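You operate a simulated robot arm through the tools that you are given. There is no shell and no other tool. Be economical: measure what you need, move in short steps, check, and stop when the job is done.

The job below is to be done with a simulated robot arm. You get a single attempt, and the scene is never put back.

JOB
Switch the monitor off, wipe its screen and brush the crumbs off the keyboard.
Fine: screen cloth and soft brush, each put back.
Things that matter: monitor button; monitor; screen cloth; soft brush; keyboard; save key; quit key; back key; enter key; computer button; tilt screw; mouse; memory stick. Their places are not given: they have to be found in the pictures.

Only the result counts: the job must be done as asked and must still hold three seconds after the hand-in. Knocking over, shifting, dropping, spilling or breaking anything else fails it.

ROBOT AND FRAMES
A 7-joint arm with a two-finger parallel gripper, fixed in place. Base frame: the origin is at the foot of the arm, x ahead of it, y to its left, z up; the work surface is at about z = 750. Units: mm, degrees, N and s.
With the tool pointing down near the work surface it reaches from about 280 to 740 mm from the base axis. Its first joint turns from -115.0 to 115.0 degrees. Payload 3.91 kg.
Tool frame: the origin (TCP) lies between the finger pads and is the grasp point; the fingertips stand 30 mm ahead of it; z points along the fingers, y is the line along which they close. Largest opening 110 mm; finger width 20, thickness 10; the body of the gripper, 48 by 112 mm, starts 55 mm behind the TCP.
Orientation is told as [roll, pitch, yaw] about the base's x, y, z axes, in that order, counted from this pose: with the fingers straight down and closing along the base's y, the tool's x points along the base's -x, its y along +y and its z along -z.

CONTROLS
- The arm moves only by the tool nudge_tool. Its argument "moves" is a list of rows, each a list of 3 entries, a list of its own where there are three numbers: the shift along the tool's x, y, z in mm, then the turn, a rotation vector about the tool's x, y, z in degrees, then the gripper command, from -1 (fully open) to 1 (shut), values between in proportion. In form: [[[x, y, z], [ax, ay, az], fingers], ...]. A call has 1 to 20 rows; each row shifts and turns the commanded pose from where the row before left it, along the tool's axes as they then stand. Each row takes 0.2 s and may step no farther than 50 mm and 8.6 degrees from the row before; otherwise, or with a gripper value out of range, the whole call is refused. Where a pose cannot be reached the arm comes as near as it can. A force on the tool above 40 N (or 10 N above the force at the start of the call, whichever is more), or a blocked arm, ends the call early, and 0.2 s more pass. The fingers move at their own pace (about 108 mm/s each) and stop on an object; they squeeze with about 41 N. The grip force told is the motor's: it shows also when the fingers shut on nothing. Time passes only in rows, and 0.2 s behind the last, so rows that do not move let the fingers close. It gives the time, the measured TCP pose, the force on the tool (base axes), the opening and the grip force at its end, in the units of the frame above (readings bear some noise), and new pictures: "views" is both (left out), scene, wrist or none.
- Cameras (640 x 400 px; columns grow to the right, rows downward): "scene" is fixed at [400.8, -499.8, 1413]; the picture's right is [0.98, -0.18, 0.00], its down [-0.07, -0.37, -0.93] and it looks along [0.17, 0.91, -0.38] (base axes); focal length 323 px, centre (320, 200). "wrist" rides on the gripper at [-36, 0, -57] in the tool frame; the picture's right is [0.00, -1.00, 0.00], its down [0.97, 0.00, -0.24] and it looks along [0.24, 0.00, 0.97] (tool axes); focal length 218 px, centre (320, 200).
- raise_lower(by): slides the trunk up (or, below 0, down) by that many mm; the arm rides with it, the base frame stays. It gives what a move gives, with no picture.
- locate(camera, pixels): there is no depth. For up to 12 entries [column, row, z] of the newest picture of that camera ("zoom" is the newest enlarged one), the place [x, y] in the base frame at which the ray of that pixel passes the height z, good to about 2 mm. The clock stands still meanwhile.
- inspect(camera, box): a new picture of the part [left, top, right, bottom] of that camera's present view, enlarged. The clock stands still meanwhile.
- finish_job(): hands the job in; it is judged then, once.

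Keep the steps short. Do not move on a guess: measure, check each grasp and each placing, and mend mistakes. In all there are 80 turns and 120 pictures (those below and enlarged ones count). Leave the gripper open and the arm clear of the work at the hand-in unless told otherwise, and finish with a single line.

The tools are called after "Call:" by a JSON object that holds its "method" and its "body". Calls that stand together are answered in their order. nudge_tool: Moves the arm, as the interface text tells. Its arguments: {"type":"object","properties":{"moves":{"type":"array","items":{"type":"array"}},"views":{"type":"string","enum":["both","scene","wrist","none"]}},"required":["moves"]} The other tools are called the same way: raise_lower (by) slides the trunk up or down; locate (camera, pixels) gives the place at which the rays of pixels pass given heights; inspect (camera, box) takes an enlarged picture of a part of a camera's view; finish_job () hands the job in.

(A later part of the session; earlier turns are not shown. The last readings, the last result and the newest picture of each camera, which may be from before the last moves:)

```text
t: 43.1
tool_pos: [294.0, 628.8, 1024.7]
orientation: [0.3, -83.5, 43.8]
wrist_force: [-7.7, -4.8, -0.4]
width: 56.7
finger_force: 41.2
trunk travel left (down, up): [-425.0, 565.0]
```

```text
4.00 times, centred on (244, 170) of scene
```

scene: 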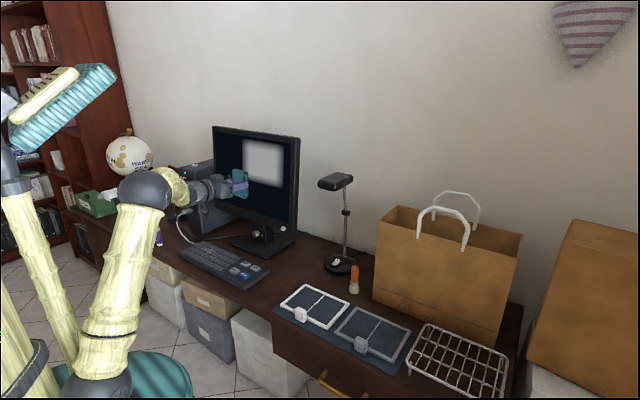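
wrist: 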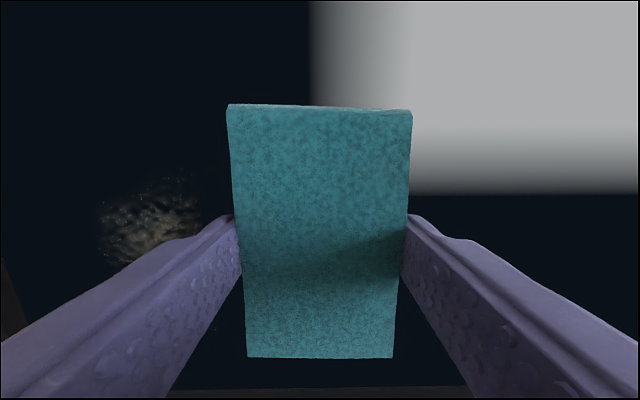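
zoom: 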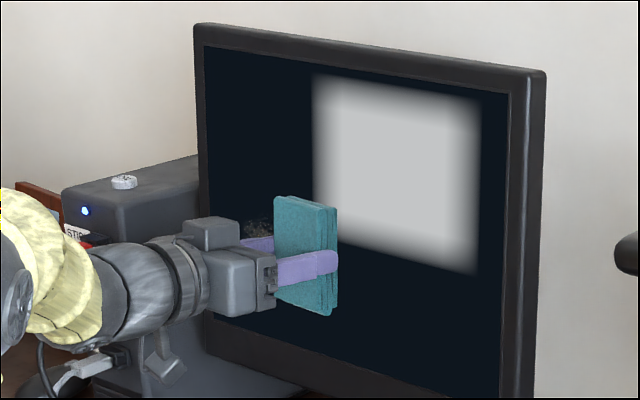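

Wiping works: the smudge has faded. Sweeping back left 92 mm and right again.

Call:
{"method": "nudge_tool", "body": {"moves": [[[0, 11.5, 0], [0, 0, 0], 1], [[0, 11.5, 0], [0, 0, 0], 1], [[0, 11.5, 0], [0, 0, 0], 1], [[0, 11.5, 0], [0, 0, 0], 1], [[0, 11.5, 0], [0, 0, 0], 1], [[0, 11.5, 0], [0, 0, 0], 1], [[0, 11.5, 0], [0, 0, 0], 1], [[0, 11.5, 0], [0, 0, 0], 1], [[0, -11.5, 0], [0, 0, 0], 1], [[0, -11.5, 0], [0, 0, 0], 1], [[0, -11.5, 0], [0, 0, 0], 1], [[0, -11.5, 0], [0, 0, 0], 1], [[0, -11.5, 0], [0, 0, 0], 1], [[0, -11.5, 0], [0, 0, 0], 1], [[0, -11.5, 0], [0, 0, 0], 1], [[0, -11.5, 0], [0, 0, 0], 1]], "views": "wrist"}}

```text
t: 46.5
tool_pos: [294.9, 627.9, 1024.0]
orientation: [0.7, -83.5, 43.3]
wrist_force: [-2.1, -2.4, -0.4]
width: 56.8
finger_force: 41.3
trunk travel left (down, up): [-425.0, 565.0]
```

wrist: 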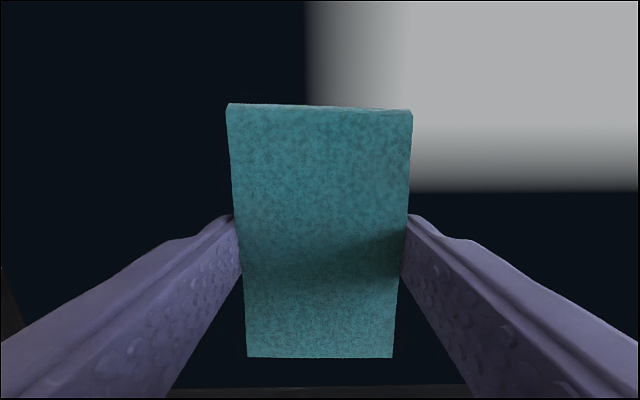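

Looks clean. Backing off to inspect the whole area.

Call:
{"method": "nudge_tool", "body": {"moves": [[[0, 0, -30], [0, 0, 0], 1], [[0, 0, -40], [0, 0, 0], 1], [[0, -10, -40], [0, 0, 0], 1], [[0, -40, -20], [0, 0, 0], 1], [[0, -40, 0], [0, 0, 0], 1]], "views": "both"}}

Call:
{"method": "inspect", "body": {"camera": "scene", "box": [200, 120, 308, 220]}}

Call:
{"method": "inspect", "body": {"camera": "wrist", "box": [0, 80, 240, 240]}}

```text
t: 47.7
tool_pos: [264.8, 473.6, 1037.7]
orientation: [0.3, -83.4, 43.9]
wrist_force: [-0.1, 0.1, -0.7]
width: 56.6
finger_force: 41.0
trunk travel left (down, up): [-425.0, 565.0]
```

scene: 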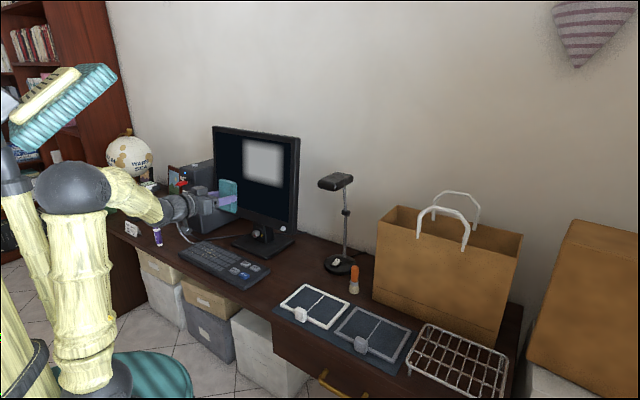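
wrist: 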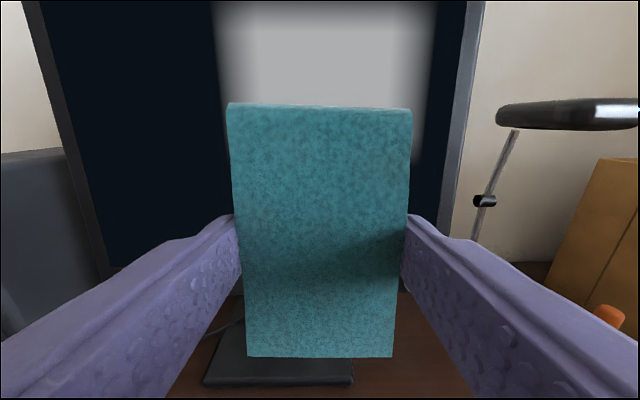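

```text
4.00 times, centred on (254, 170) of scene
```

zoom: 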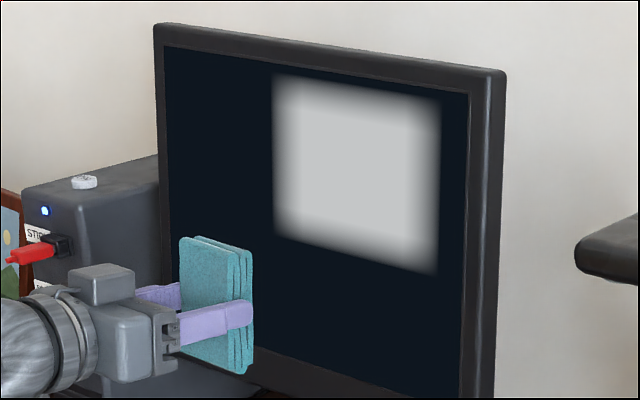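

```text
2.50 times, centred on (120, 160) of wrist
```

zoom: 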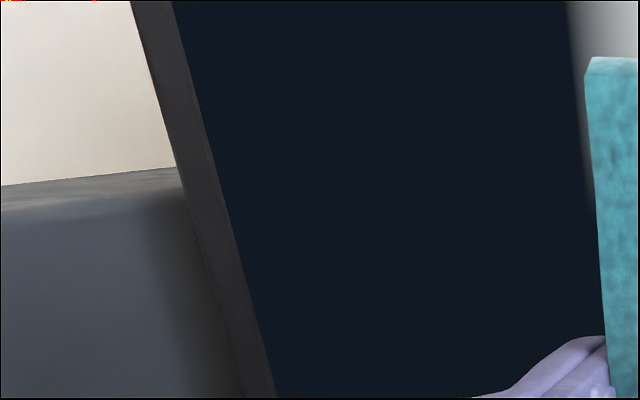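

Screen is clean and monitor unmoved. Returning the cloth: raise trunk 225, turn tool down, go above its spot.

Call:
{"method": "raise_lower", "body": {"by": 225}}

Call:
{"method": "nudge_tool", "body": {"moves": [[[0, 0, -20], [0, 8.34, 0], 1], [[0, 0, -20], [0, 8.34, 0], 1], [[0, 0, 0], [0, 8.34, 0], 1], [[0, 0, 0], [0, 8.34, 0], 1], [[0, 0, 0], [0, 8.34, 0], 1], [[0, 0, 0], [0, 8.34, 0], 1], [[0, 0, 0], [0, 8.34, 0], 1], [[0, 0, 0], [0, 8.34, 0], 1], [[0, 0, 0], [0, 8.34, 0], 1], [[0, 0, 0], [0, 8.34, 0], 1], [[0, 0, 0], [0, 0, -7], 1], [[0, 0, 0], [0, 0, 0], 1]], "views": "scene"}}

```text
t: 50.1
tool_pos: [264.5, 474.0, 1263.6]
orientation: [0.3, -83.5, 43.9]
wrist_force: [-0.6, 0.2, -0.2]
width: 56.8
finger_force: 41.0
trunk travel left (down, up): [-650.0, 340.0]
```

```text
t: 52.7
tool_pos: [235.6, 445.9, 1271.1]
orientation: [0.0, 0.1, 51.2]
wrist_force: [0.4, 1.0, -0.3]
width: 56.8
finger_force: 41.6
trunk travel left (down, up): [-650.0, 340.0]
```

scene: 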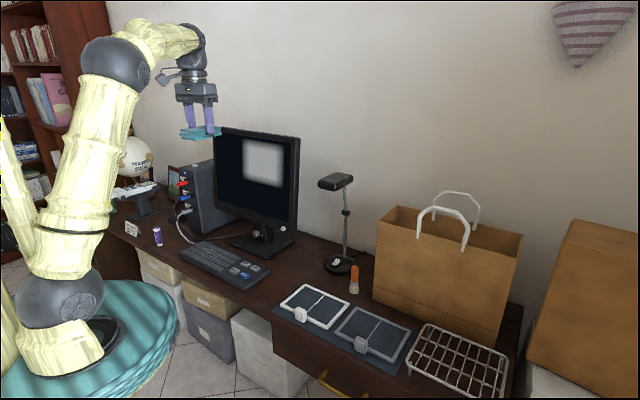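

Moving above the cloth's original spot, to z≈851.

Call:
{"method": "nudge_tool", "body": {"moves": [[[-8.4, -35.9, 20], [0, 0, 0], 1], [[-8.4, -35.9, 20], [0, 0, 0], 1], [[-8.4, -35.9, 20], [0, 0, 0], 1], [[-8.4, -35.9, 20], [0, 0, 0], 1], [[-8.4, -35.8, 20], [0, 0, 0], 1], [[0, 0, 40], [0, 0, 0], 1], [[0, 0, 40], [0, 0, 0], 1], [[0, 0, 40], [0, 0, 0], 1], [[0, 0, 40], [0, 0, 0], 1], [[0, 0, 40], [0, 0, 0], 1], [[0, 0, 40], [0, 0, 0], 1], [[0, 0, 40], [0, 0, 0], 1], [[0, 0, 40], [0, 0, 0], 1], [[0, 0, 0], [0, 0, 0], 1]], "views": "wrist"}}

```text
t: 55.7
tool_pos: [402.6, 368.2, 853.0]
orientation: [0.1, -0.1, 51.2]
wrist_force: [-0.2, 0.0, -0.6]
width: 56.6
finger_force: 41.7
trunk travel left (down, up): [-650.0, 340.0]
```

wrist: 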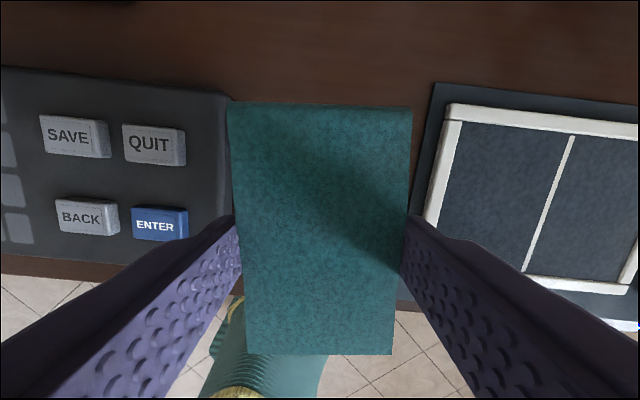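

Small correction, then down to z≈788.

Call:
{"method": "nudge_tool", "body": {"moves": [[[2.5, -0.7, 25], [0, 0, 0], 1], [[0, 0, 25], [0, 0, 0], 1], [[0, 0, 8], [0, 0, 0], 1], [[0, 0, 5], [0, 0, 0], 1], [[0, 0, 1.5], [0, 0, 0], 1], [[0, 0, 0], [0, 0, 0], 1]], "views": "none"}}

```text
t: 57.1
tool_pos: [402.5, 364.9, 789.1]
orientation: [0.0, -0.4, 51.2]
wrist_force: [0.3, 1.0, 26.2]
width: 56.4
finger_force: 40.6
trunk travel left (down, up): [-650.0, 340.0]
```

Cloth is on the desk (26 N up). I ease 1 mm and release to 82 mm, then rise.

Call:
{"method": "nudge_tool", "body": {"moves": [[[0, 0, -1.5], [0, 0, 0], 1], [[0, 0, 0], [0, 0, 0], -0.3], [[0, 0, 0], [0, 0, 0], -0.48], [[0, 0, 0], [0, 0, 0], -0.48], [[0, 0, -20], [0, 0, 0], -0.48], [[0, 0, -40], [0, 0, 0], -0.48], [[0, 0, -40], [0, 0, 0], -1], [[0, 0, -40], [0, 0, 0], -1], [[0, 0, 0], [0, 0, 0], -1]]}}

```text
t: 59.1
tool_pos: [402.5, 364.9, 930.0]
orientation: [0.0, -0.1, 51.1]
wrist_force: [-0.6, 0.5, -0.1]
width: 110.1
finger_force: 0.1
trunk travel left (down, up): [-650.0, 340.0]
```

scene: 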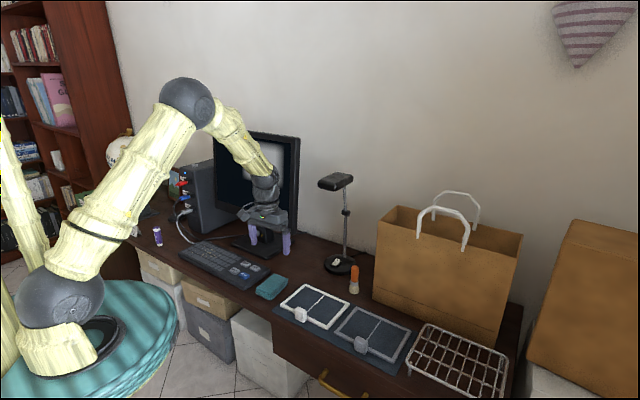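
wrist: 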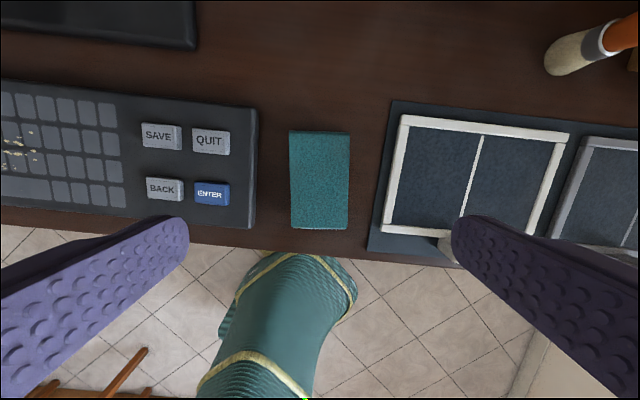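

Call:
{"method": "locate", "body": {"camera": "wrist", "pixels": [[290, 130, 772], [349, 132, 772], [346, 229, 772], [292, 227, 772], [568, 65, 750], [596, 42, 790]]}}

Call:
{"method": "inspect", "body": {"camera": "scene", "box": [260, 240, 420, 340]}}

```text
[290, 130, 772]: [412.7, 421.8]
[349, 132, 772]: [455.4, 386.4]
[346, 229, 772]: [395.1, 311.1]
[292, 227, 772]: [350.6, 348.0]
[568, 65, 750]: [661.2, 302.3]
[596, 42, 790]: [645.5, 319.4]
```

```text
4.00 times, centred on (340, 290) of scene
```

zoom: 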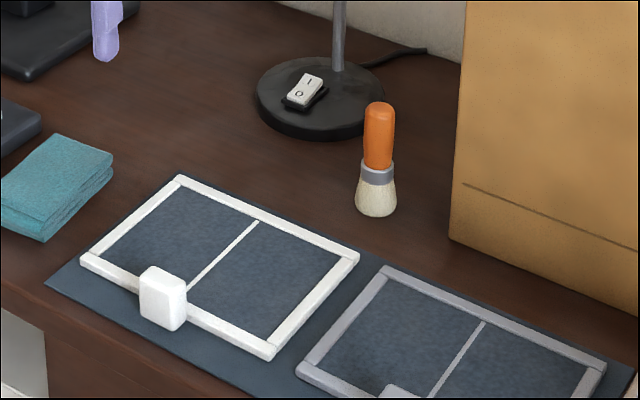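

Cloth is back within ~3 mm. Now the brush: locating it together with the lamp and bag for clearance.

Call:
{"method": "locate", "body": {"camera": "scene", "pixels": [[354, 291.5, 750], [354.5, 274, 810], [355, 266.5, 845], [344.5, 256, 760], [340, 274, 752], [324, 262, 755], [372.5, 300, 750], [420, 319, 750], [335, 182, 1000], [335, 182, 1100], [376, 207, 950], [376, 207, 1000]]}}

Call:
{"method": "locate", "body": {"camera": "wrist", "pixels": [[565, 52, 755], [598, 40, 785], [598, 40, 790], [625, 33, 800], [625, 33, 820]]}}

```text
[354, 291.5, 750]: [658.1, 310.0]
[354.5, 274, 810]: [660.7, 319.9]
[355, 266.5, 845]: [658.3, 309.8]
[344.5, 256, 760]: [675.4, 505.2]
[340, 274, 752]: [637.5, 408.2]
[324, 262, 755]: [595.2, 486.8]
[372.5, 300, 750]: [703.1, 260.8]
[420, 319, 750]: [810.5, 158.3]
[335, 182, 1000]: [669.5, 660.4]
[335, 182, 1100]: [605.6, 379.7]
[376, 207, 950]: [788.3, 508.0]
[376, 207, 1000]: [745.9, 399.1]
```

```text
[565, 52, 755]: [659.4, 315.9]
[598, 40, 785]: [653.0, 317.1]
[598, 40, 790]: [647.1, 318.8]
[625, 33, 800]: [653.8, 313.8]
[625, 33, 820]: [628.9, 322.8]
```

Brush axis ≈ (658, 312), top ≈ 845, bag corner ~67 mm right of it, lamp base ~95 mm behind. I'll grip the handle with the tool tilted 45°, yaw 25°. First rise and turn.

Call:
{"method": "nudge_tool", "body": {"moves": [[[0, 0, -40], [0, 0, 0], -1], [[0, 0, -40], [0, 0, 0], -1], [[0, 0, 0], [0, 0, 6.5], -1], [[0, 0, 0], [0, 0, 6.5], -1], [[0, 0, 0], [0, 0, 6.5], -1], [[0, 0, 0], [0, 0, 6.5], -1], [[0, 0, 0], [0, -7.5, 0], -1], [[0, 0, 0], [0, -7.5, 0], -1], [[0, 0, 0], [0, -7.5, 0], -1], [[0, 0, 0], [0, -7.5, 0], -1], [[0, 0, 0], [0, -7.5, 0], -1], [[0, 0, 0], [0, -7.5, 0], -1], [[0, 0, 0], [0, 0, 0], -0.1]]}}

```text
t: 61.9
tool_pos: [401.8, 364.3, 1007.1]
orientation: [0.1, -45.1, 25.1]
wrist_force: [-0.2, 0.1, 0.0]
width: 60.6
finger_force: 0.0
trunk travel left (down, up): [-650.0, 340.0]
```

scene: 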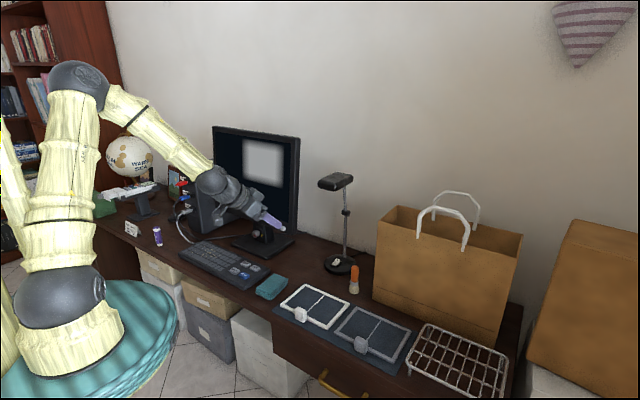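
wrist: 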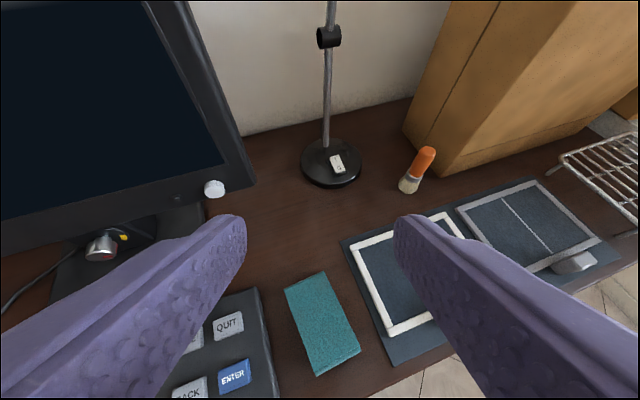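

Clear path. Moving to ~150 mm before the brush along the approach line.

Call:
{"method": "locate", "body": {"camera": "wrist", "pixels": [[408, 186, 750], [418, 170, 800], [423, 161, 820], [428, 150, 845]]}}

Call:
{"method": "nudge_tool", "body": {"moves": [[[-3.5, -31.1, 25.9], [0, 0, 0], -0.1], [[-3.5, -31.1, 25.9], [0, 0, 0], -0.1], [[-3.5, -31.1, 25.9], [0, 0, 0], -0.1], [[-3.5, -31.1, 25.9], [0, 0, 0], -0.1], [[-3.5, -31.1, 25.9], [0, 0, 0], -0.1], [[0, 0, 0], [0, 0, 0], -0.1]]}}

```text
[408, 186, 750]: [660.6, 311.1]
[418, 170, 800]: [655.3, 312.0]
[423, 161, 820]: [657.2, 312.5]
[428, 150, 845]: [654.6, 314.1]
```

```text
t: 63.3
tool_pos: [564.3, 267.8, 926.8]
orientation: [0.0, -45.2, 25.1]
wrist_force: [-0.4, -0.3, 0.3]
width: 60.3
finger_force: 0.1
trunk travel left (down, up): [-650.0, 340.0]
```

scene: 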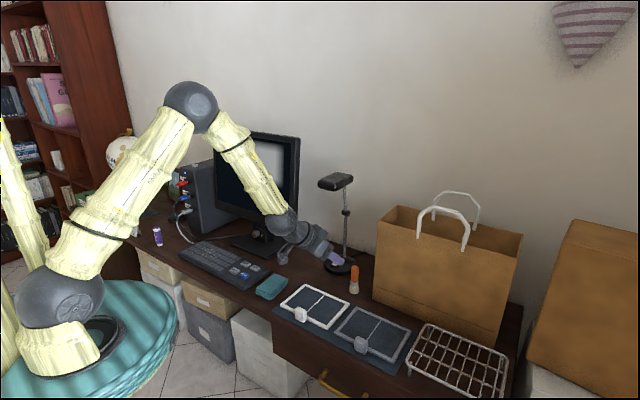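
wrist: 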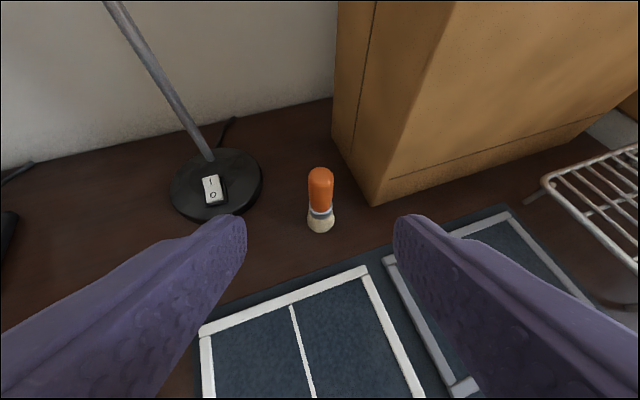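

Brush centred at col 320. Advance 105 mm along the tool and look.

Call:
{"method": "nudge_tool", "body": {"moves": [[[0, 0, 35], [0, 0, 0], -0.1], [[1, 1, 35], [0, 0, 0], -0.1], [[0, 0, 35], [0, 0, 0], -0.1], [[0, 0, 0], [0, 0, 0], -0.1]]}}

Call:
{"method": "inspect", "body": {"camera": "scene", "box": [300, 220, 420, 310]}}

```text
t: 64.3
tool_pos: [630.8, 302.7, 852.5]
orientation: [0.2, -45.1, 25.1]
wrist_force: [-0.5, 1.8, -1.5]
width: 60.5
finger_force: 0.2
trunk travel left (down, up): [-650.0, 340.0]
```

scene: 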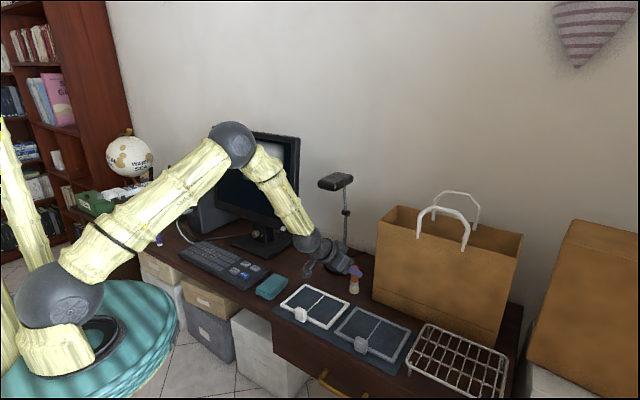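
wrist: 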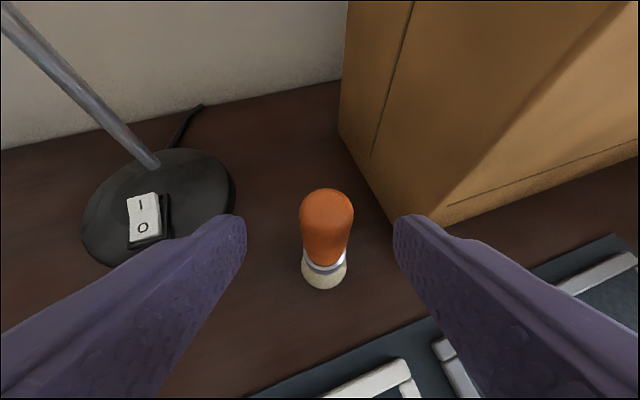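

```text
4.44 times, centred on (360, 265) of scene
```

zoom: 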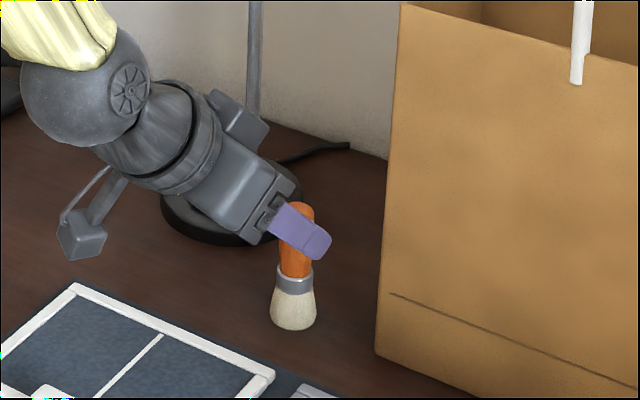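

Shifting 2.5 mm right, advancing 39 mm, then closing on the handle.

Call:
{"method": "nudge_tool", "body": {"moves": [[[1.5, -2.5, 15], [0, 0, 0], -0.1], [[0, 0, 15], [0, 0, 0], -0.1], [[0, 0, 9], [0, 0, 0], -0.1], [[0, 0, 0], [0, 0, 0], 0.3], [[0, 0, 0], [0, 0, 0], 1], [[0, 0, 0], [0, 0, 0], 1], [[0, 0, 0], [0, 0, 0], 1]]}}

Call:
{"method": "inspect", "body": {"camera": "scene", "box": [300, 220, 420, 310]}}

```text
t: 65.9
tool_pos: [653.9, 309.8, 824.3]
orientation: [0.1, -45.0, 25.1]
wrist_force: [0.5, -0.2, -0.8]
width: 21.9
finger_force: 41.2
trunk travel left (down, up): [-650.0, 340.0]
```

scene: 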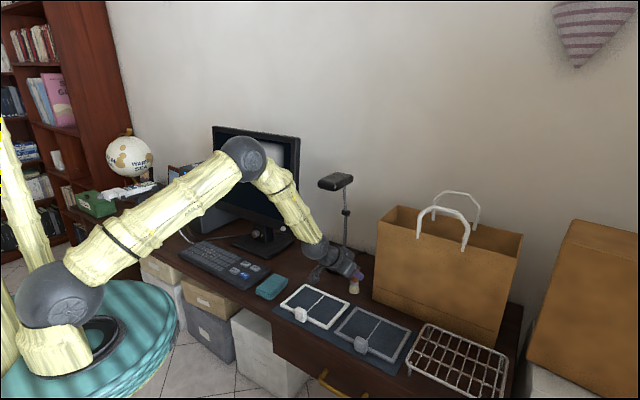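
wrist: 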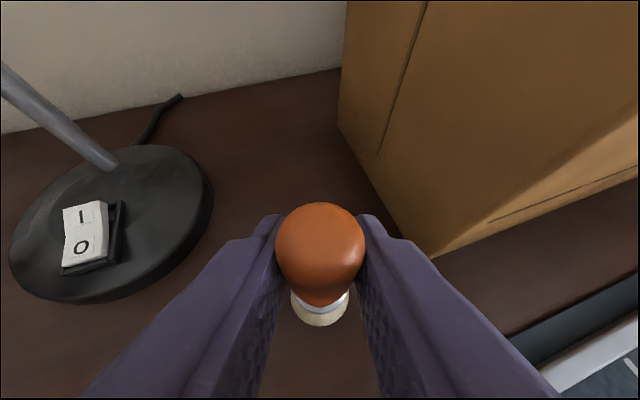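

```text
4.44 times, centred on (360, 265) of scene
```

zoom: 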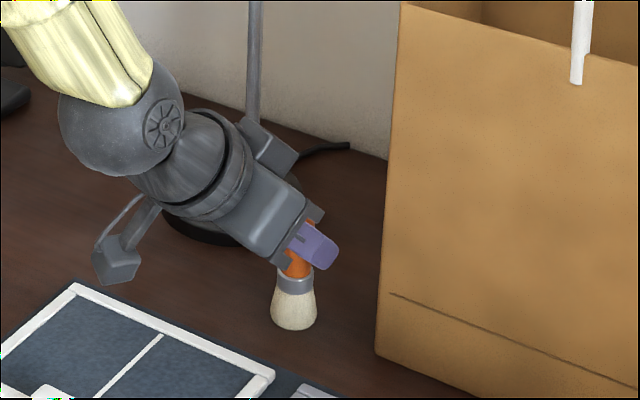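

Brush gripped (21.9 mm); return pose TCP (653.9, 309.8, 824.3), orient (0, −45, 25.1). Lifting straight up 80 mm, and locating the crumbs meanwhile.

Call:
{"method": "nudge_tool", "body": {"moves": [[[-7, 0, -7], [0, 0, 0], 1], [[-14.1, 0, -14.1], [0, 0, 0], 1], [[-17.7, 0, -17.7], [0, 0, 0], 1], [[-17.7, 0, -17.7], [0, 0, 0], 1], [[0, 0, 0], [0, 0, 0], 1]]}}

Call:
{"method": "inspect", "body": {"camera": "scene", "box": [170, 225, 290, 300]}}

Call:
{"method": "inspect", "body": {"camera": "scene", "box": [300, 220, 420, 310]}}

```text
t: 67.1
tool_pos: [653.7, 311.2, 903.3]
orientation: [0.2, -44.9, 25.1]
wrist_force: [-0.3, -0.7, -1.3]
width: 21.9
finger_force: 40.6
trunk travel left (down, up): [-650.0, 340.0]
```

scene: 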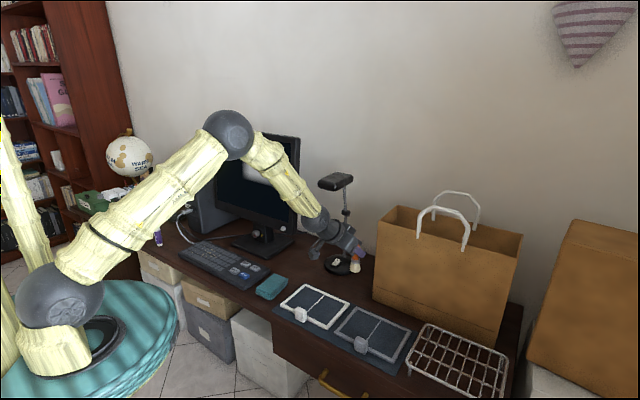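
wrist: 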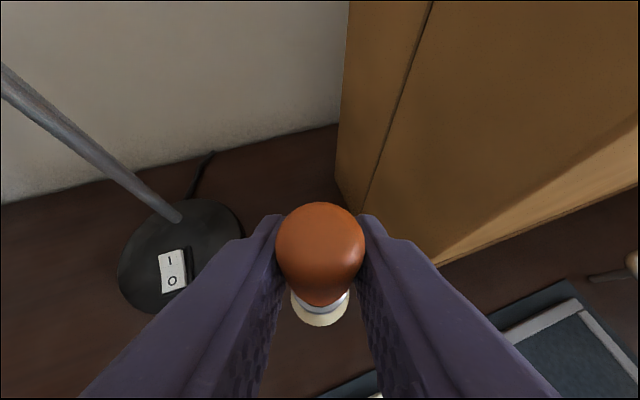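

```text
5.33 times, centred on (230, 262) of scene
```

zoom: 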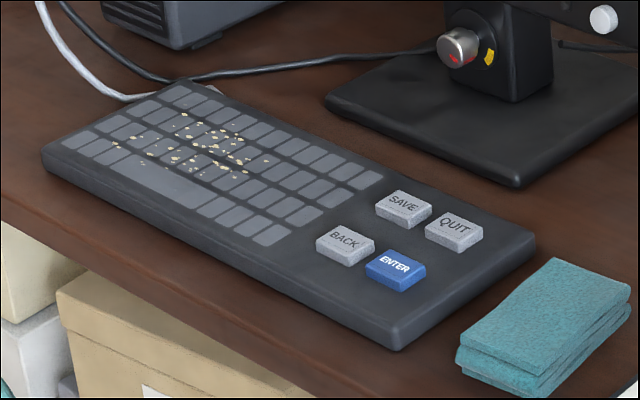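

```text
4.44 times, centred on (360, 265) of scene
```

zoom: 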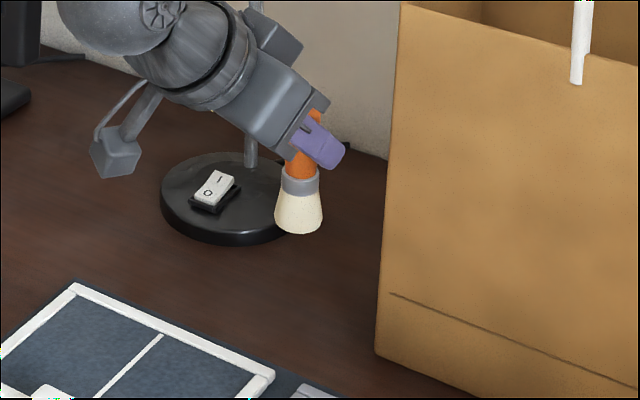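

Brush held. Locating crumb extents (scene pixels derived from the zoom) and key heights.

Call:
{"method": "locate", "body": {"camera": "scene", "pixels": [[191.6, 251.8, 770], [204.3, 246.4, 770], [220.6, 255, 770], [216, 256.9, 770], [196.8, 255.6, 770], [213.1, 248.8, 770], [178, 253, 765], [203, 240.5, 765], [242, 256.9, 770], [229.5, 271, 770]]}}

Call:
{"method": "nudge_tool", "body": {"moves": [[[-14, 0, -34], [0, 0, 0], 1], [[-14, 0, -34], [0, 0, 0], 1], [[-14, 0, -34], [0, 0, 0], 1], [[0, 30, -30], [0, 0, 0], 1], [[0, 30, -30], [0, 0, 0], 1], [[0, 40, -10], [0, 0, 0], 1], [[0, 40, -10], [0, 0, 0], 1], [[0, 0, 0], [0, 0, 0], 1]]}}

```text
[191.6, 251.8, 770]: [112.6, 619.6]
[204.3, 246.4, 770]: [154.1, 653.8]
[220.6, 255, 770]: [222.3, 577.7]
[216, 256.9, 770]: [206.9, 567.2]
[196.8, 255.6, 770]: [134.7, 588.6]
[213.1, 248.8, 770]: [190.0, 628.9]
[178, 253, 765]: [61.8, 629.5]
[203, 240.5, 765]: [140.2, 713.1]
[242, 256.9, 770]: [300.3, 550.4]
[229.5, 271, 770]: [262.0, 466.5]
```

```text
t: 68.9
tool_pos: [503.4, 392.8, 1062.7]
orientation: [0.1, -44.9, 25.0]
wrist_force: [0.8, 0.0, -0.8]
width: 22.0
finger_force: 40.5
trunk travel left (down, up): [-650.0, 340.0]
```

scene: 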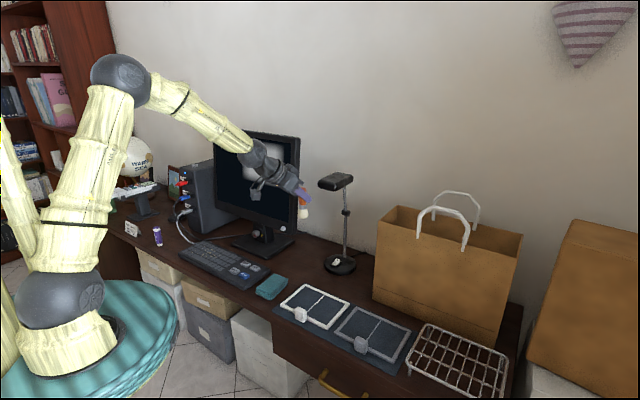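
wrist: 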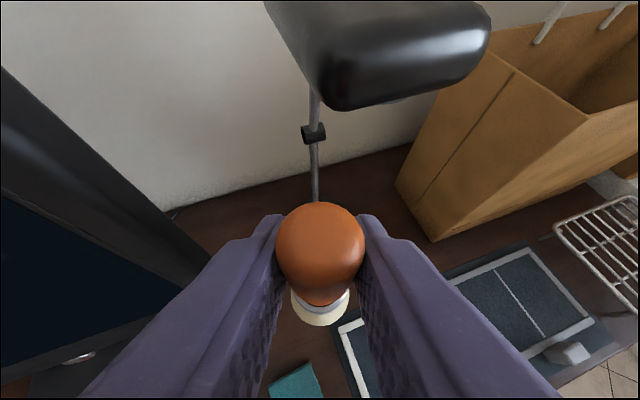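

Retreating from the monitor/lamp, then yawing to 45°.

Call:
{"method": "nudge_tool", "body": {"moves": [[[28, 0, -28], [0, 0, 0], 1], [[28, 0, -28], [0, 0, 0], 1], [[28, 0, -28], [0, 0, 0], 1], [[0, 0, 0], [-4.71, 0, -4.71], 1], [[0, 0, 0], [-4.71, 0, -4.71], 1], [[0, 0, 0], [-4.71, 0, -4.71], 1], [[0, 40, 0], [0, 0, 0], 1], [[0, 40, 0], [0, 0, 0], 1], [[0, 40, 0], [0, 0, 0], 1], [[0, 40, 0], [0, 0, 0], 1], [[0, 40, 0], [0, 0, 0], 1], [[0, 40, 0], [0, 0, 0], 1], [[0, 40, 0], [0, 0, 0], 1], [[0, 0, 0], [0, 0, 0], 1]]}}

```text
t: 71.9
tool_pos: [206.4, 531.9, 1063.0]
orientation: [0.1, -45.1, 45.1]
wrist_force: [-0.1, -1.3, -0.2]
width: 21.9
finger_force: 41.4
out of reach, approached as far as the arm can: row 11
trunk travel left (down, up): [-650.0, 340.0]
```

scene: 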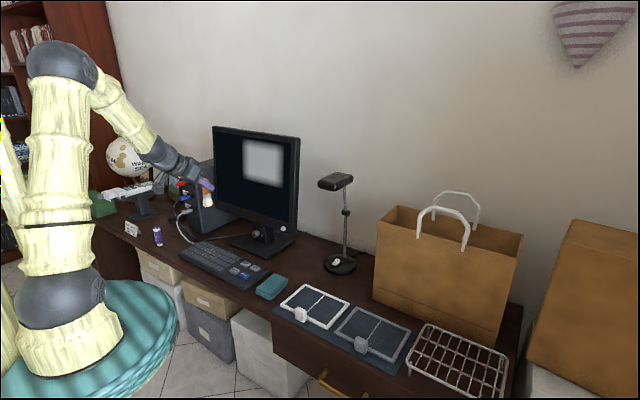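
wrist: 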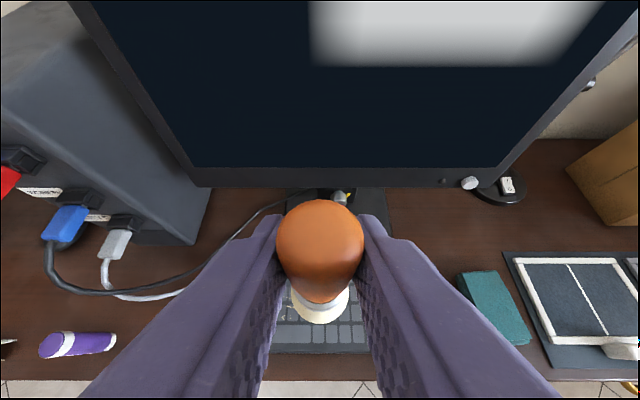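

Keyboard aligned with the view. I move to over the crumbs' centre and descend to bristle height ≈ 30 mm above the keys.

Call:
{"method": "nudge_tool", "body": {"moves": [[[-6.7, 35, 6.7], [0, 0, 0], 1], [[-6.7, 35, 6.7], [0, 0, 0], 1], [[27, 0, 27], [0, 0, 0], 1], [[27, 0, 27], [0, 0, 0], 1], [[27, 0, 27], [0, 0, 0], 1], [[27, 0, 27], [0, 0, 0], 1], [[27, 0, 27], [0, 0, 0], 1], [[0, 0, 0], [0, 0, 0], 1]]}}

Call:
{"method": "inspect", "body": {"camera": "scene", "box": [150, 200, 278, 280]}}

```text
t: 73.7
tool_pos: [169.0, 596.6, 873.3]
orientation: [0.1, -45.1, 45.0]
wrist_force: [-0.2, 0.8, -0.3]
width: 22.1
finger_force: 40.9
trunk travel left (down, up): [-650.0, 340.0]
```

scene: 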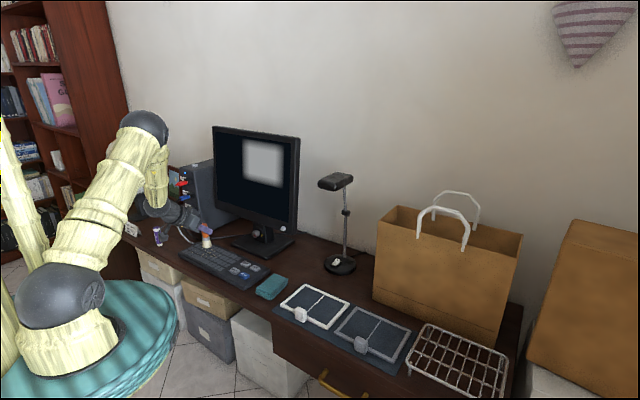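
wrist: 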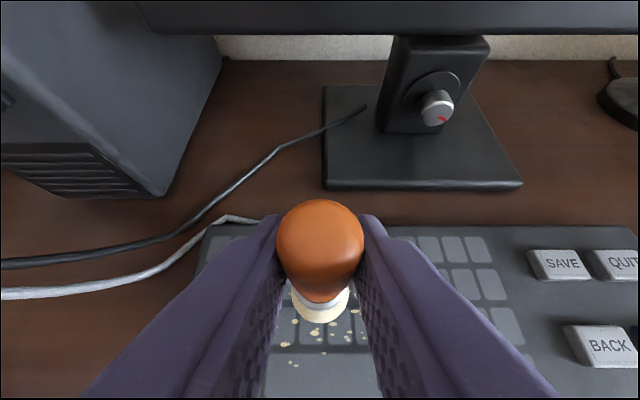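

```text
5.00 times, centred on (214, 240) of scene
```

zoom: 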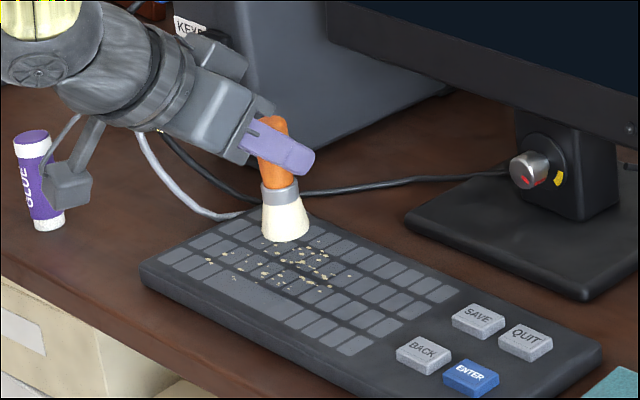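

A block on the wrist appears near the glue stick in the picture; checking that clearance.

Call:
{"method": "locate", "body": {"camera": "scene", "pixels": [[160, 244.5, 750], [157, 229, 830], [163, 238, 800], [163, 238, 850], [163, 238, 900], [163, 238, 950]]}}

Call:
{"method": "inspect", "body": {"camera": "scene", "box": [120, 190, 220, 260]}}

```text
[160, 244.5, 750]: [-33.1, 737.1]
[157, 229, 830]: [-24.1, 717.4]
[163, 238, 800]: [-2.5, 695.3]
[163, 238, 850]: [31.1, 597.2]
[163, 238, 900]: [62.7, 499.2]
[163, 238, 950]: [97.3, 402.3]
```

```text
5.71 times, centred on (170, 225) of scene
```

zoom: 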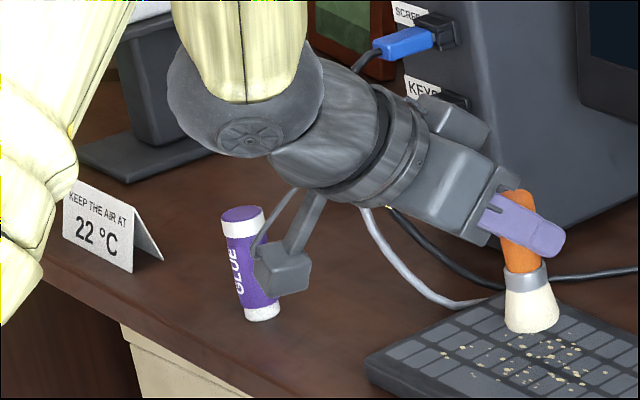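

Block is near (63, 499, 895), far from the glue stick (−30, 735): clear. Moving to the crumbs' left-front end and descending slowly to touch.

Call:
{"method": "nudge_tool", "body": {"moves": [[[7.8, 40, -7.8], [0, 0, 0], 1], [[7.8, 35, -7.8], [0, 0, 0], 1], [[8, 0, 8], [0, 0, 0], 1], [[7, 0, 7], [0, 0, 0], 1], [[0, 0, 0], [0, 0, 0], 1]]}}

Call:
{"method": "inspect", "body": {"camera": "scene", "box": [150, 205, 278, 285]}}

```text
t: 74.9
tool_pos: [103.3, 633.5, 851.7]
orientation: [0.0, -45.1, 45.2]
wrist_force: [-0.1, -0.8, -1.4]
width: 21.9
finger_force: 41.0
trunk travel left (down, up): [-650.0, 340.0]
```

scene: 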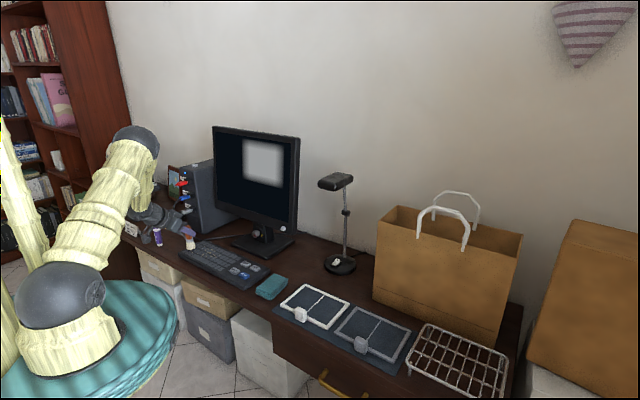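
wrist: 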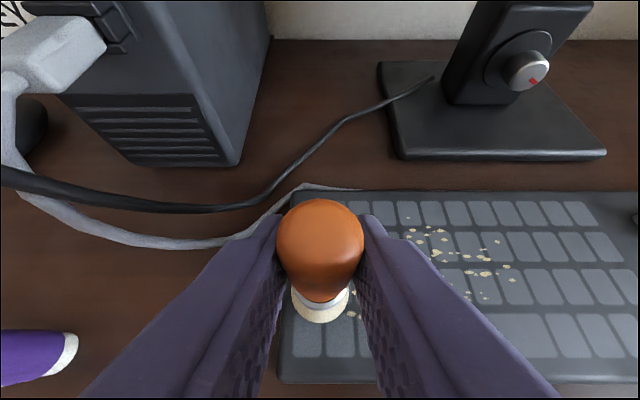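

```text
5.00 times, centred on (214, 245) of scene
```

zoom: 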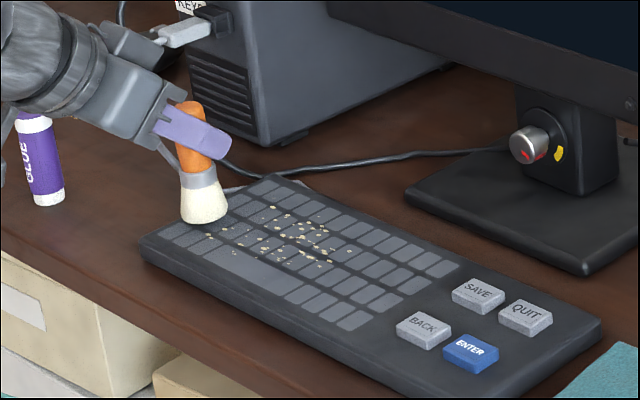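

Bristles are close above the keys at the left end. Creeping down to touch.

Call:
{"method": "nudge_tool", "body": {"moves": [[[2.1, 0, 2.1], [0, 0, 0], 1], [[1.4, 0, 1.4], [0, 0, 0], 1], [[0.7, 0, 0.7], [0, 0, 0], 1], [[0, 0, 0], [0, 0, 0], 1]], "views": "none"}}

```text
t: 75.9
tool_pos: [101.9, 633.4, 845.6]
orientation: [-0.1, -45.1, 45.2]
wrist_force: [-0.4, 0.1, -0.7]
width: 22.0
finger_force: 41.8
trunk travel left (down, up): [-650.0, 340.0]
```

Call:
{"method": "nudge_tool", "body": {"moves": [[[0.7, 0, 0.7], [0, 0, 0], 1], [[0.7, 0, 0.7], [0, 0, 0], 1], [[0.7, 0, 0.7], [0, 0, 0], 1], [[0, 0, 0], [0, 0, 0], 1]], "views": "none"}}

```text
t: 76.9
tool_pos: [102.3, 633.8, 845.3]
orientation: [0.1, -45.2, 45.0]
wrist_force: [2.0, -1.2, 7.8]
width: 21.8
finger_force: 40.7
trunk travel left (down, up): [-650.0, 340.0]
```

Contact at 845 with ~8 N. Easing 1 mm, then sweeping right 150 mm along the crumbs' front strip (staying left of the special keys).

Call:
{"method": "nudge_tool", "body": {"moves": [[[-0.7, 0, -0.7], [0, 0, 0], 1], [[0, -15, 0], [0, 0, 0], 1], [[0, -15, 0], [0, 0, 0], 1], [[0, -15, 0], [0, 0, 0], 1], [[0, -15, 0], [0, 0, 0], 1], [[0, -15, 0], [0, 0, 0], 1], [[0, -15, 0], [0, 0, 0], 1], [[0, -15, 0], [0, 0, 0], 1], [[0, -15, 0], [0, 0, 0], 1], [[0, -15, 0], [0, 0, 0], 1], [[0, -15, 0], [0, 0, 0], 1]]}}

Call:
{"method": "inspect", "body": {"camera": "scene", "box": [150, 205, 278, 285]}}

```text
t: 79.3
tool_pos: [208.9, 527.7, 845.4]
orientation: [0.1, -45.1, 45.0]
wrist_force: [1.3, -1.2, 0.2]
width: 22.0
finger_force: 41.1
trunk travel left (down, up): [-650.0, 340.0]
```

scene: 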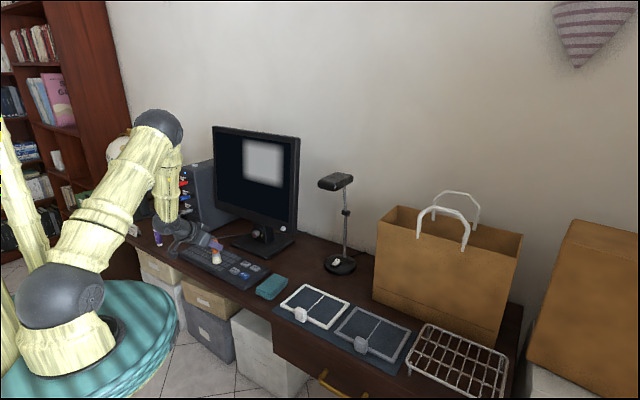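
wrist: 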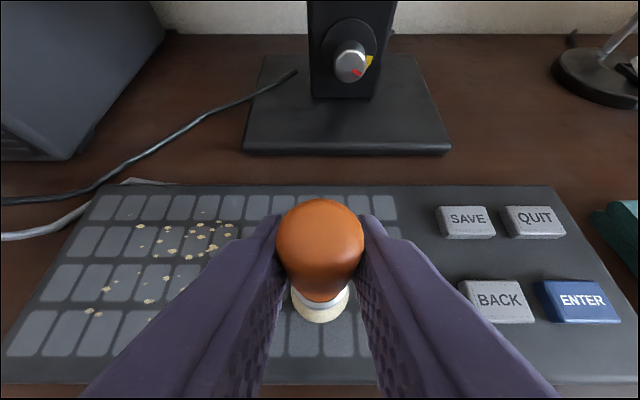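

```text
5.00 times, centred on (214, 245) of scene
```

zoom: 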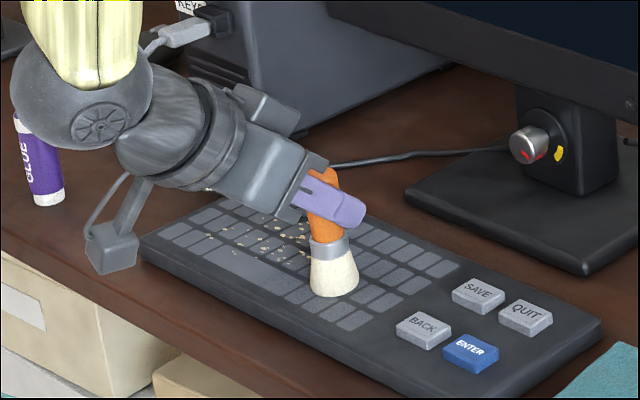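

The pass was barely touching (0.2 N) and crumbs remain. Lowering ~2 mm for real contact, checking force.

Call:
{"method": "nudge_tool", "body": {"moves": [[[0.7, 0, 0.7], [0, 0, 0], 1], [[0.7, 0, 0.7], [0, 0, 0], 1], [[0.7, 0, 0.7], [0, 0, 0], 1], [[0, 0, 0], [0, 0, 0], 1]], "views": "none"}}

```text
t: 80.3
tool_pos: [209.6, 526.8, 844.0]
orientation: [0.1, -45.4, 44.9]
wrist_force: [-0.8, -5.4, 27.4]
width: 21.8
finger_force: 41.0
trunk travel left (down, up): [-650.0, 340.0]
```

27 N is too much; easing 1 mm up and sweeping back left.

Call:
{"method": "nudge_tool", "body": {"moves": [[[-0.8, 0, -0.8], [0, 0, 0], 1], [[0, 10, 0], [0, 0, 0], 1], [[0, 15, 0], [0, 0, 0], 1], [[0, 15, 0], [0, 0, 0], 1], [[0, 15, 0], [0, 0, 0], 1], [[0, 15, 0], [0, 0, 0], 1]], "views": "none"}}

Call:
{"method": "nudge_tool", "body": {"moves": [[[0, 15, 0], [0, 0, 0], 1], [[0, 15, 0], [0, 0, 0], 1], [[0, 15, 0], [0, 0, 0], 1], [[0, 15, 0], [0, 0, 0], 1], [[0, 15, 0], [0, 0, 0], 1]], "views": "wrist"}}

```text
t: 81.7
tool_pos: [158.7, 574.6, 843.9]
orientation: [0.2, -45.1, 45.0]
wrist_force: [8.5, -6.6, 18.3]
width: 22.1
finger_force: 40.4
trunk travel left (down, up): [-650.0, 340.0]
```

```text
t: 82.9
tool_pos: [106.9, 629.7, 843.4]
orientation: [0.3, -45.3, 44.9]
wrist_force: [9.8, -9.7, 21.5]
width: 22.1
finger_force: 41.3
trunk travel left (down, up): [-650.0, 340.0]
```

wrist: 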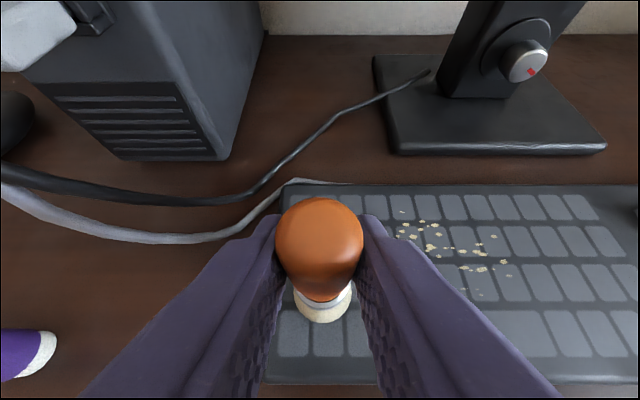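

Contact brushing works: the front-strip crumbs are gone. Easing slightly, moving 22 mm back (deeper) and sweeping right.

Call:
{"method": "nudge_tool", "body": {"moves": [[[-0.8, 0, -0.8], [0, 0, 0], 1], [[-7.8, 0, 7.8], [0, 0, 0], 1], [[-7.8, 0, 7.8], [0, 0, 0], 1], [[0, 0, 0], [0, 0, 0], 1]], "views": "none"}}

```text
t: 83.9
tool_pos: [122.2, 647.4, 844.8]
orientation: [0.2, -45.1, 45.0]
wrist_force: [-4.9, -0.1, 6.4]
width: 21.9
finger_force: 40.5
trunk travel left (down, up): [-650.0, 340.0]
```

Force 6 N, good. Sweeping right 150 mm.

Call:
{"method": "nudge_tool", "body": {"moves": [[[0, -15, 0], [0, 0, 0], 1], [[0, -15, 0], [0, 0, 0], 1], [[0, -15, 0], [0, 0, 0], 1], [[0, -15, 0], [0, 0, 0], 1], [[0, -15, 0], [0, 0, 0], 1], [[0, -15, 0], [0, 0, 0], 1], [[0, -15, 0], [0, 0, 0], 1], [[0, -15, 0], [0, 0, 0], 1], [[0, -15, 0], [0, 0, 0], 1], [[0, -15, 0], [0, 0, 0], 1]], "views": "wrist"}}

```text
t: 86.1
tool_pos: [228.4, 540.0, 843.2]
orientation: [0.1, -45.2, 45.1]
wrist_force: [-3.6, 2.6, 10.1]
width: 22.2
finger_force: 40.9
trunk travel left (down, up): [-650.0, 340.0]
```

wrist: 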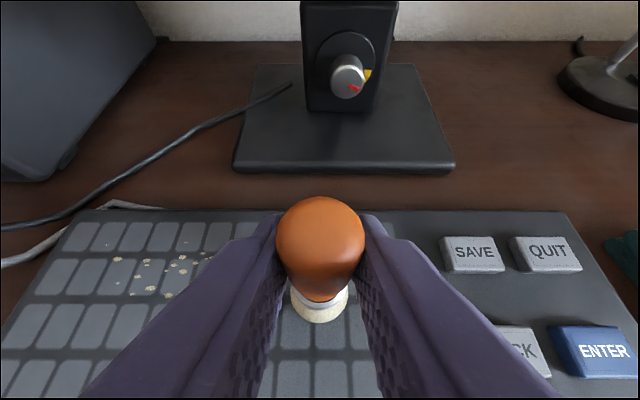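

Good; remaining crumbs lie in the two rear rows. Shift 20 mm deeper and sweep left.

Call:
{"method": "nudge_tool", "body": {"moves": [[[-7.2, 0, 7], [0, 0, 0], 1], [[-7.2, 0, 7], [0, 0, 0], 1], [[0, 15, 0], [0, 0, 0], 1], [[0, 15, 0], [0, 0, 0], 1], [[0, 15, 0], [0, 0, 0], 1], [[0, 15, 0], [0, 0, 0], 1], [[0, 15, 0], [0, 0, 0], 1], [[0, 15, 0], [0, 0, 0], 1], [[0, 15, 0], [0, 0, 0], 1], [[0, 15, 0], [0, 0, 0], 1], [[0, 15, 0], [0, 0, 0], 1]], "views": "wrist"}}

```text
t: 88.5
tool_pos: [147.8, 650.6, 845.0]
orientation: [0.0, -45.1, 44.9]
wrist_force: [0.3, 0.9, 2.1]
width: 21.8
finger_force: 40.3
trunk travel left (down, up): [-650.0, 340.0]
```

wrist: 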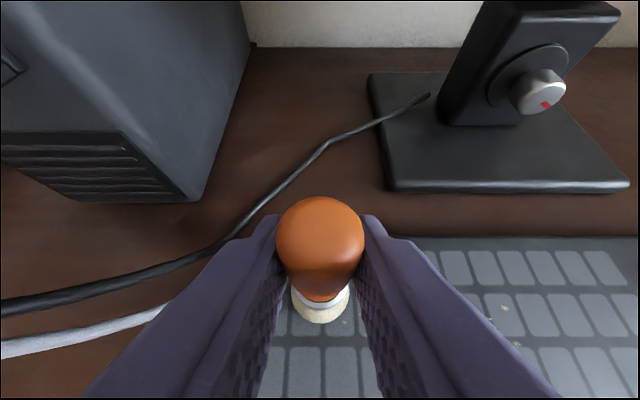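

A few left. Lowering ~1 mm and sweeping right again on this strip.

Call:
{"method": "nudge_tool", "body": {"moves": [[[0.6, 10, 0.6], [0, 0, 0], 1], [[0, -15, 0], [0, 0, 0], 1], [[0, -15, 0], [0, 0, 0], 1], [[0, -15, 0], [0, 0, 0], 1], [[0, -15, 0], [0, 0, 0], 1], [[0, -15, 0], [0, 0, 0], 1], [[0, -15, 0], [0, 0, 0], 1], [[0, -15, 0], [0, 0, 0], 1], [[0, -15, 0], [0, 0, 0], 1], [[0, -15, 0], [0, 0, 0], 1], [[-25, 0, -25], [0, 0, 0], 1], [[-25, 0, -25], [0, 0, 0], 1], [[0, 0, 0], [0, 0, 0], 1]]}}

Call:
{"method": "inspect", "body": {"camera": "wrist", "box": [40, 180, 300, 360]}}

Call:
{"method": "inspect", "body": {"camera": "scene", "box": [165, 225, 277, 295]}}

```text
t: 91.3
tool_pos: [234.7, 561.6, 913.5]
orientation: [0.0, -45.0, 45.1]
wrist_force: [0.3, 0.1, -0.8]
width: 21.9
finger_force: 41.2
trunk travel left (down, up): [-650.0, 340.0]
```

scene: 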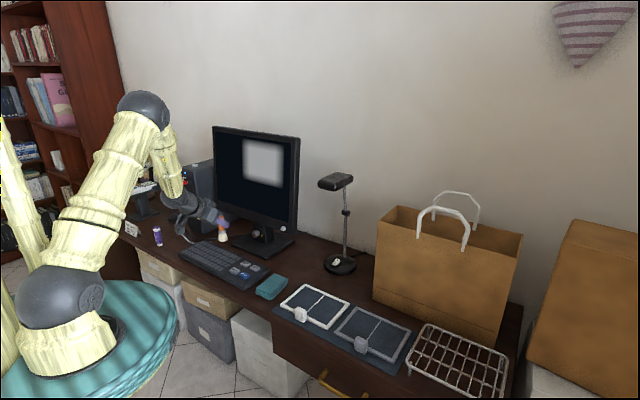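
wrist: 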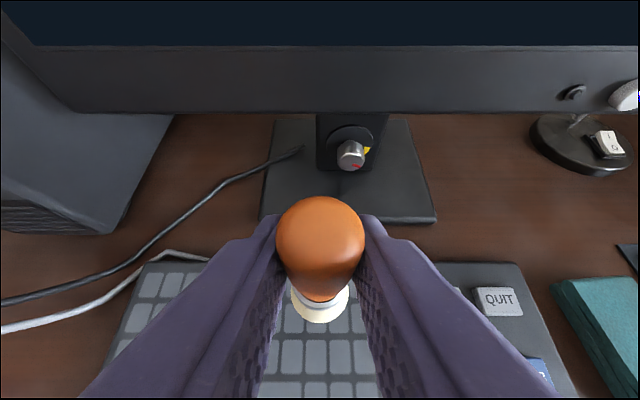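

```text
2.22 times, centred on (170, 270) of wrist
```

zoom: 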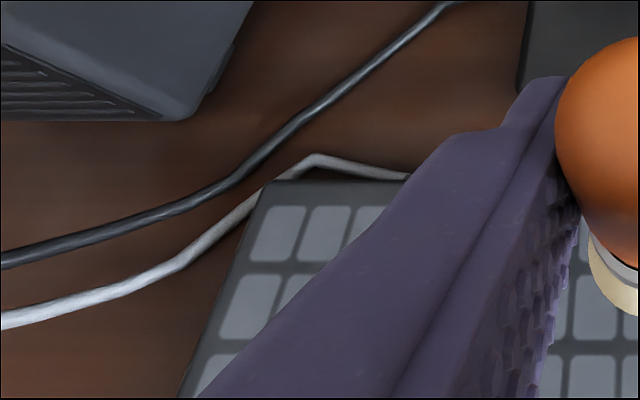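

```text
5.71 times, centred on (221, 260) of scene
```

zoom: 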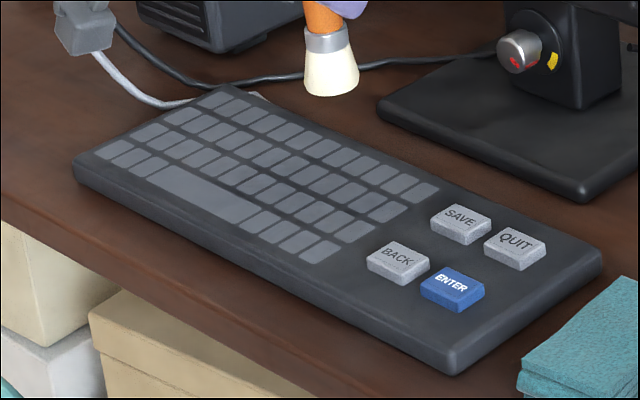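

No crumbs visible and the keyboard hasn't shifted. One tighter look to be sure.

Call:
{"method": "inspect", "body": {"camera": "scene", "box": [178, 235, 242, 275]}}

```text
10.00 times, centred on (210, 255) of scene
```

zoom: 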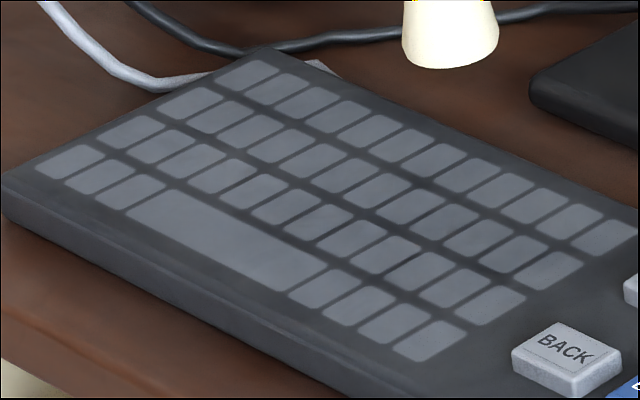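

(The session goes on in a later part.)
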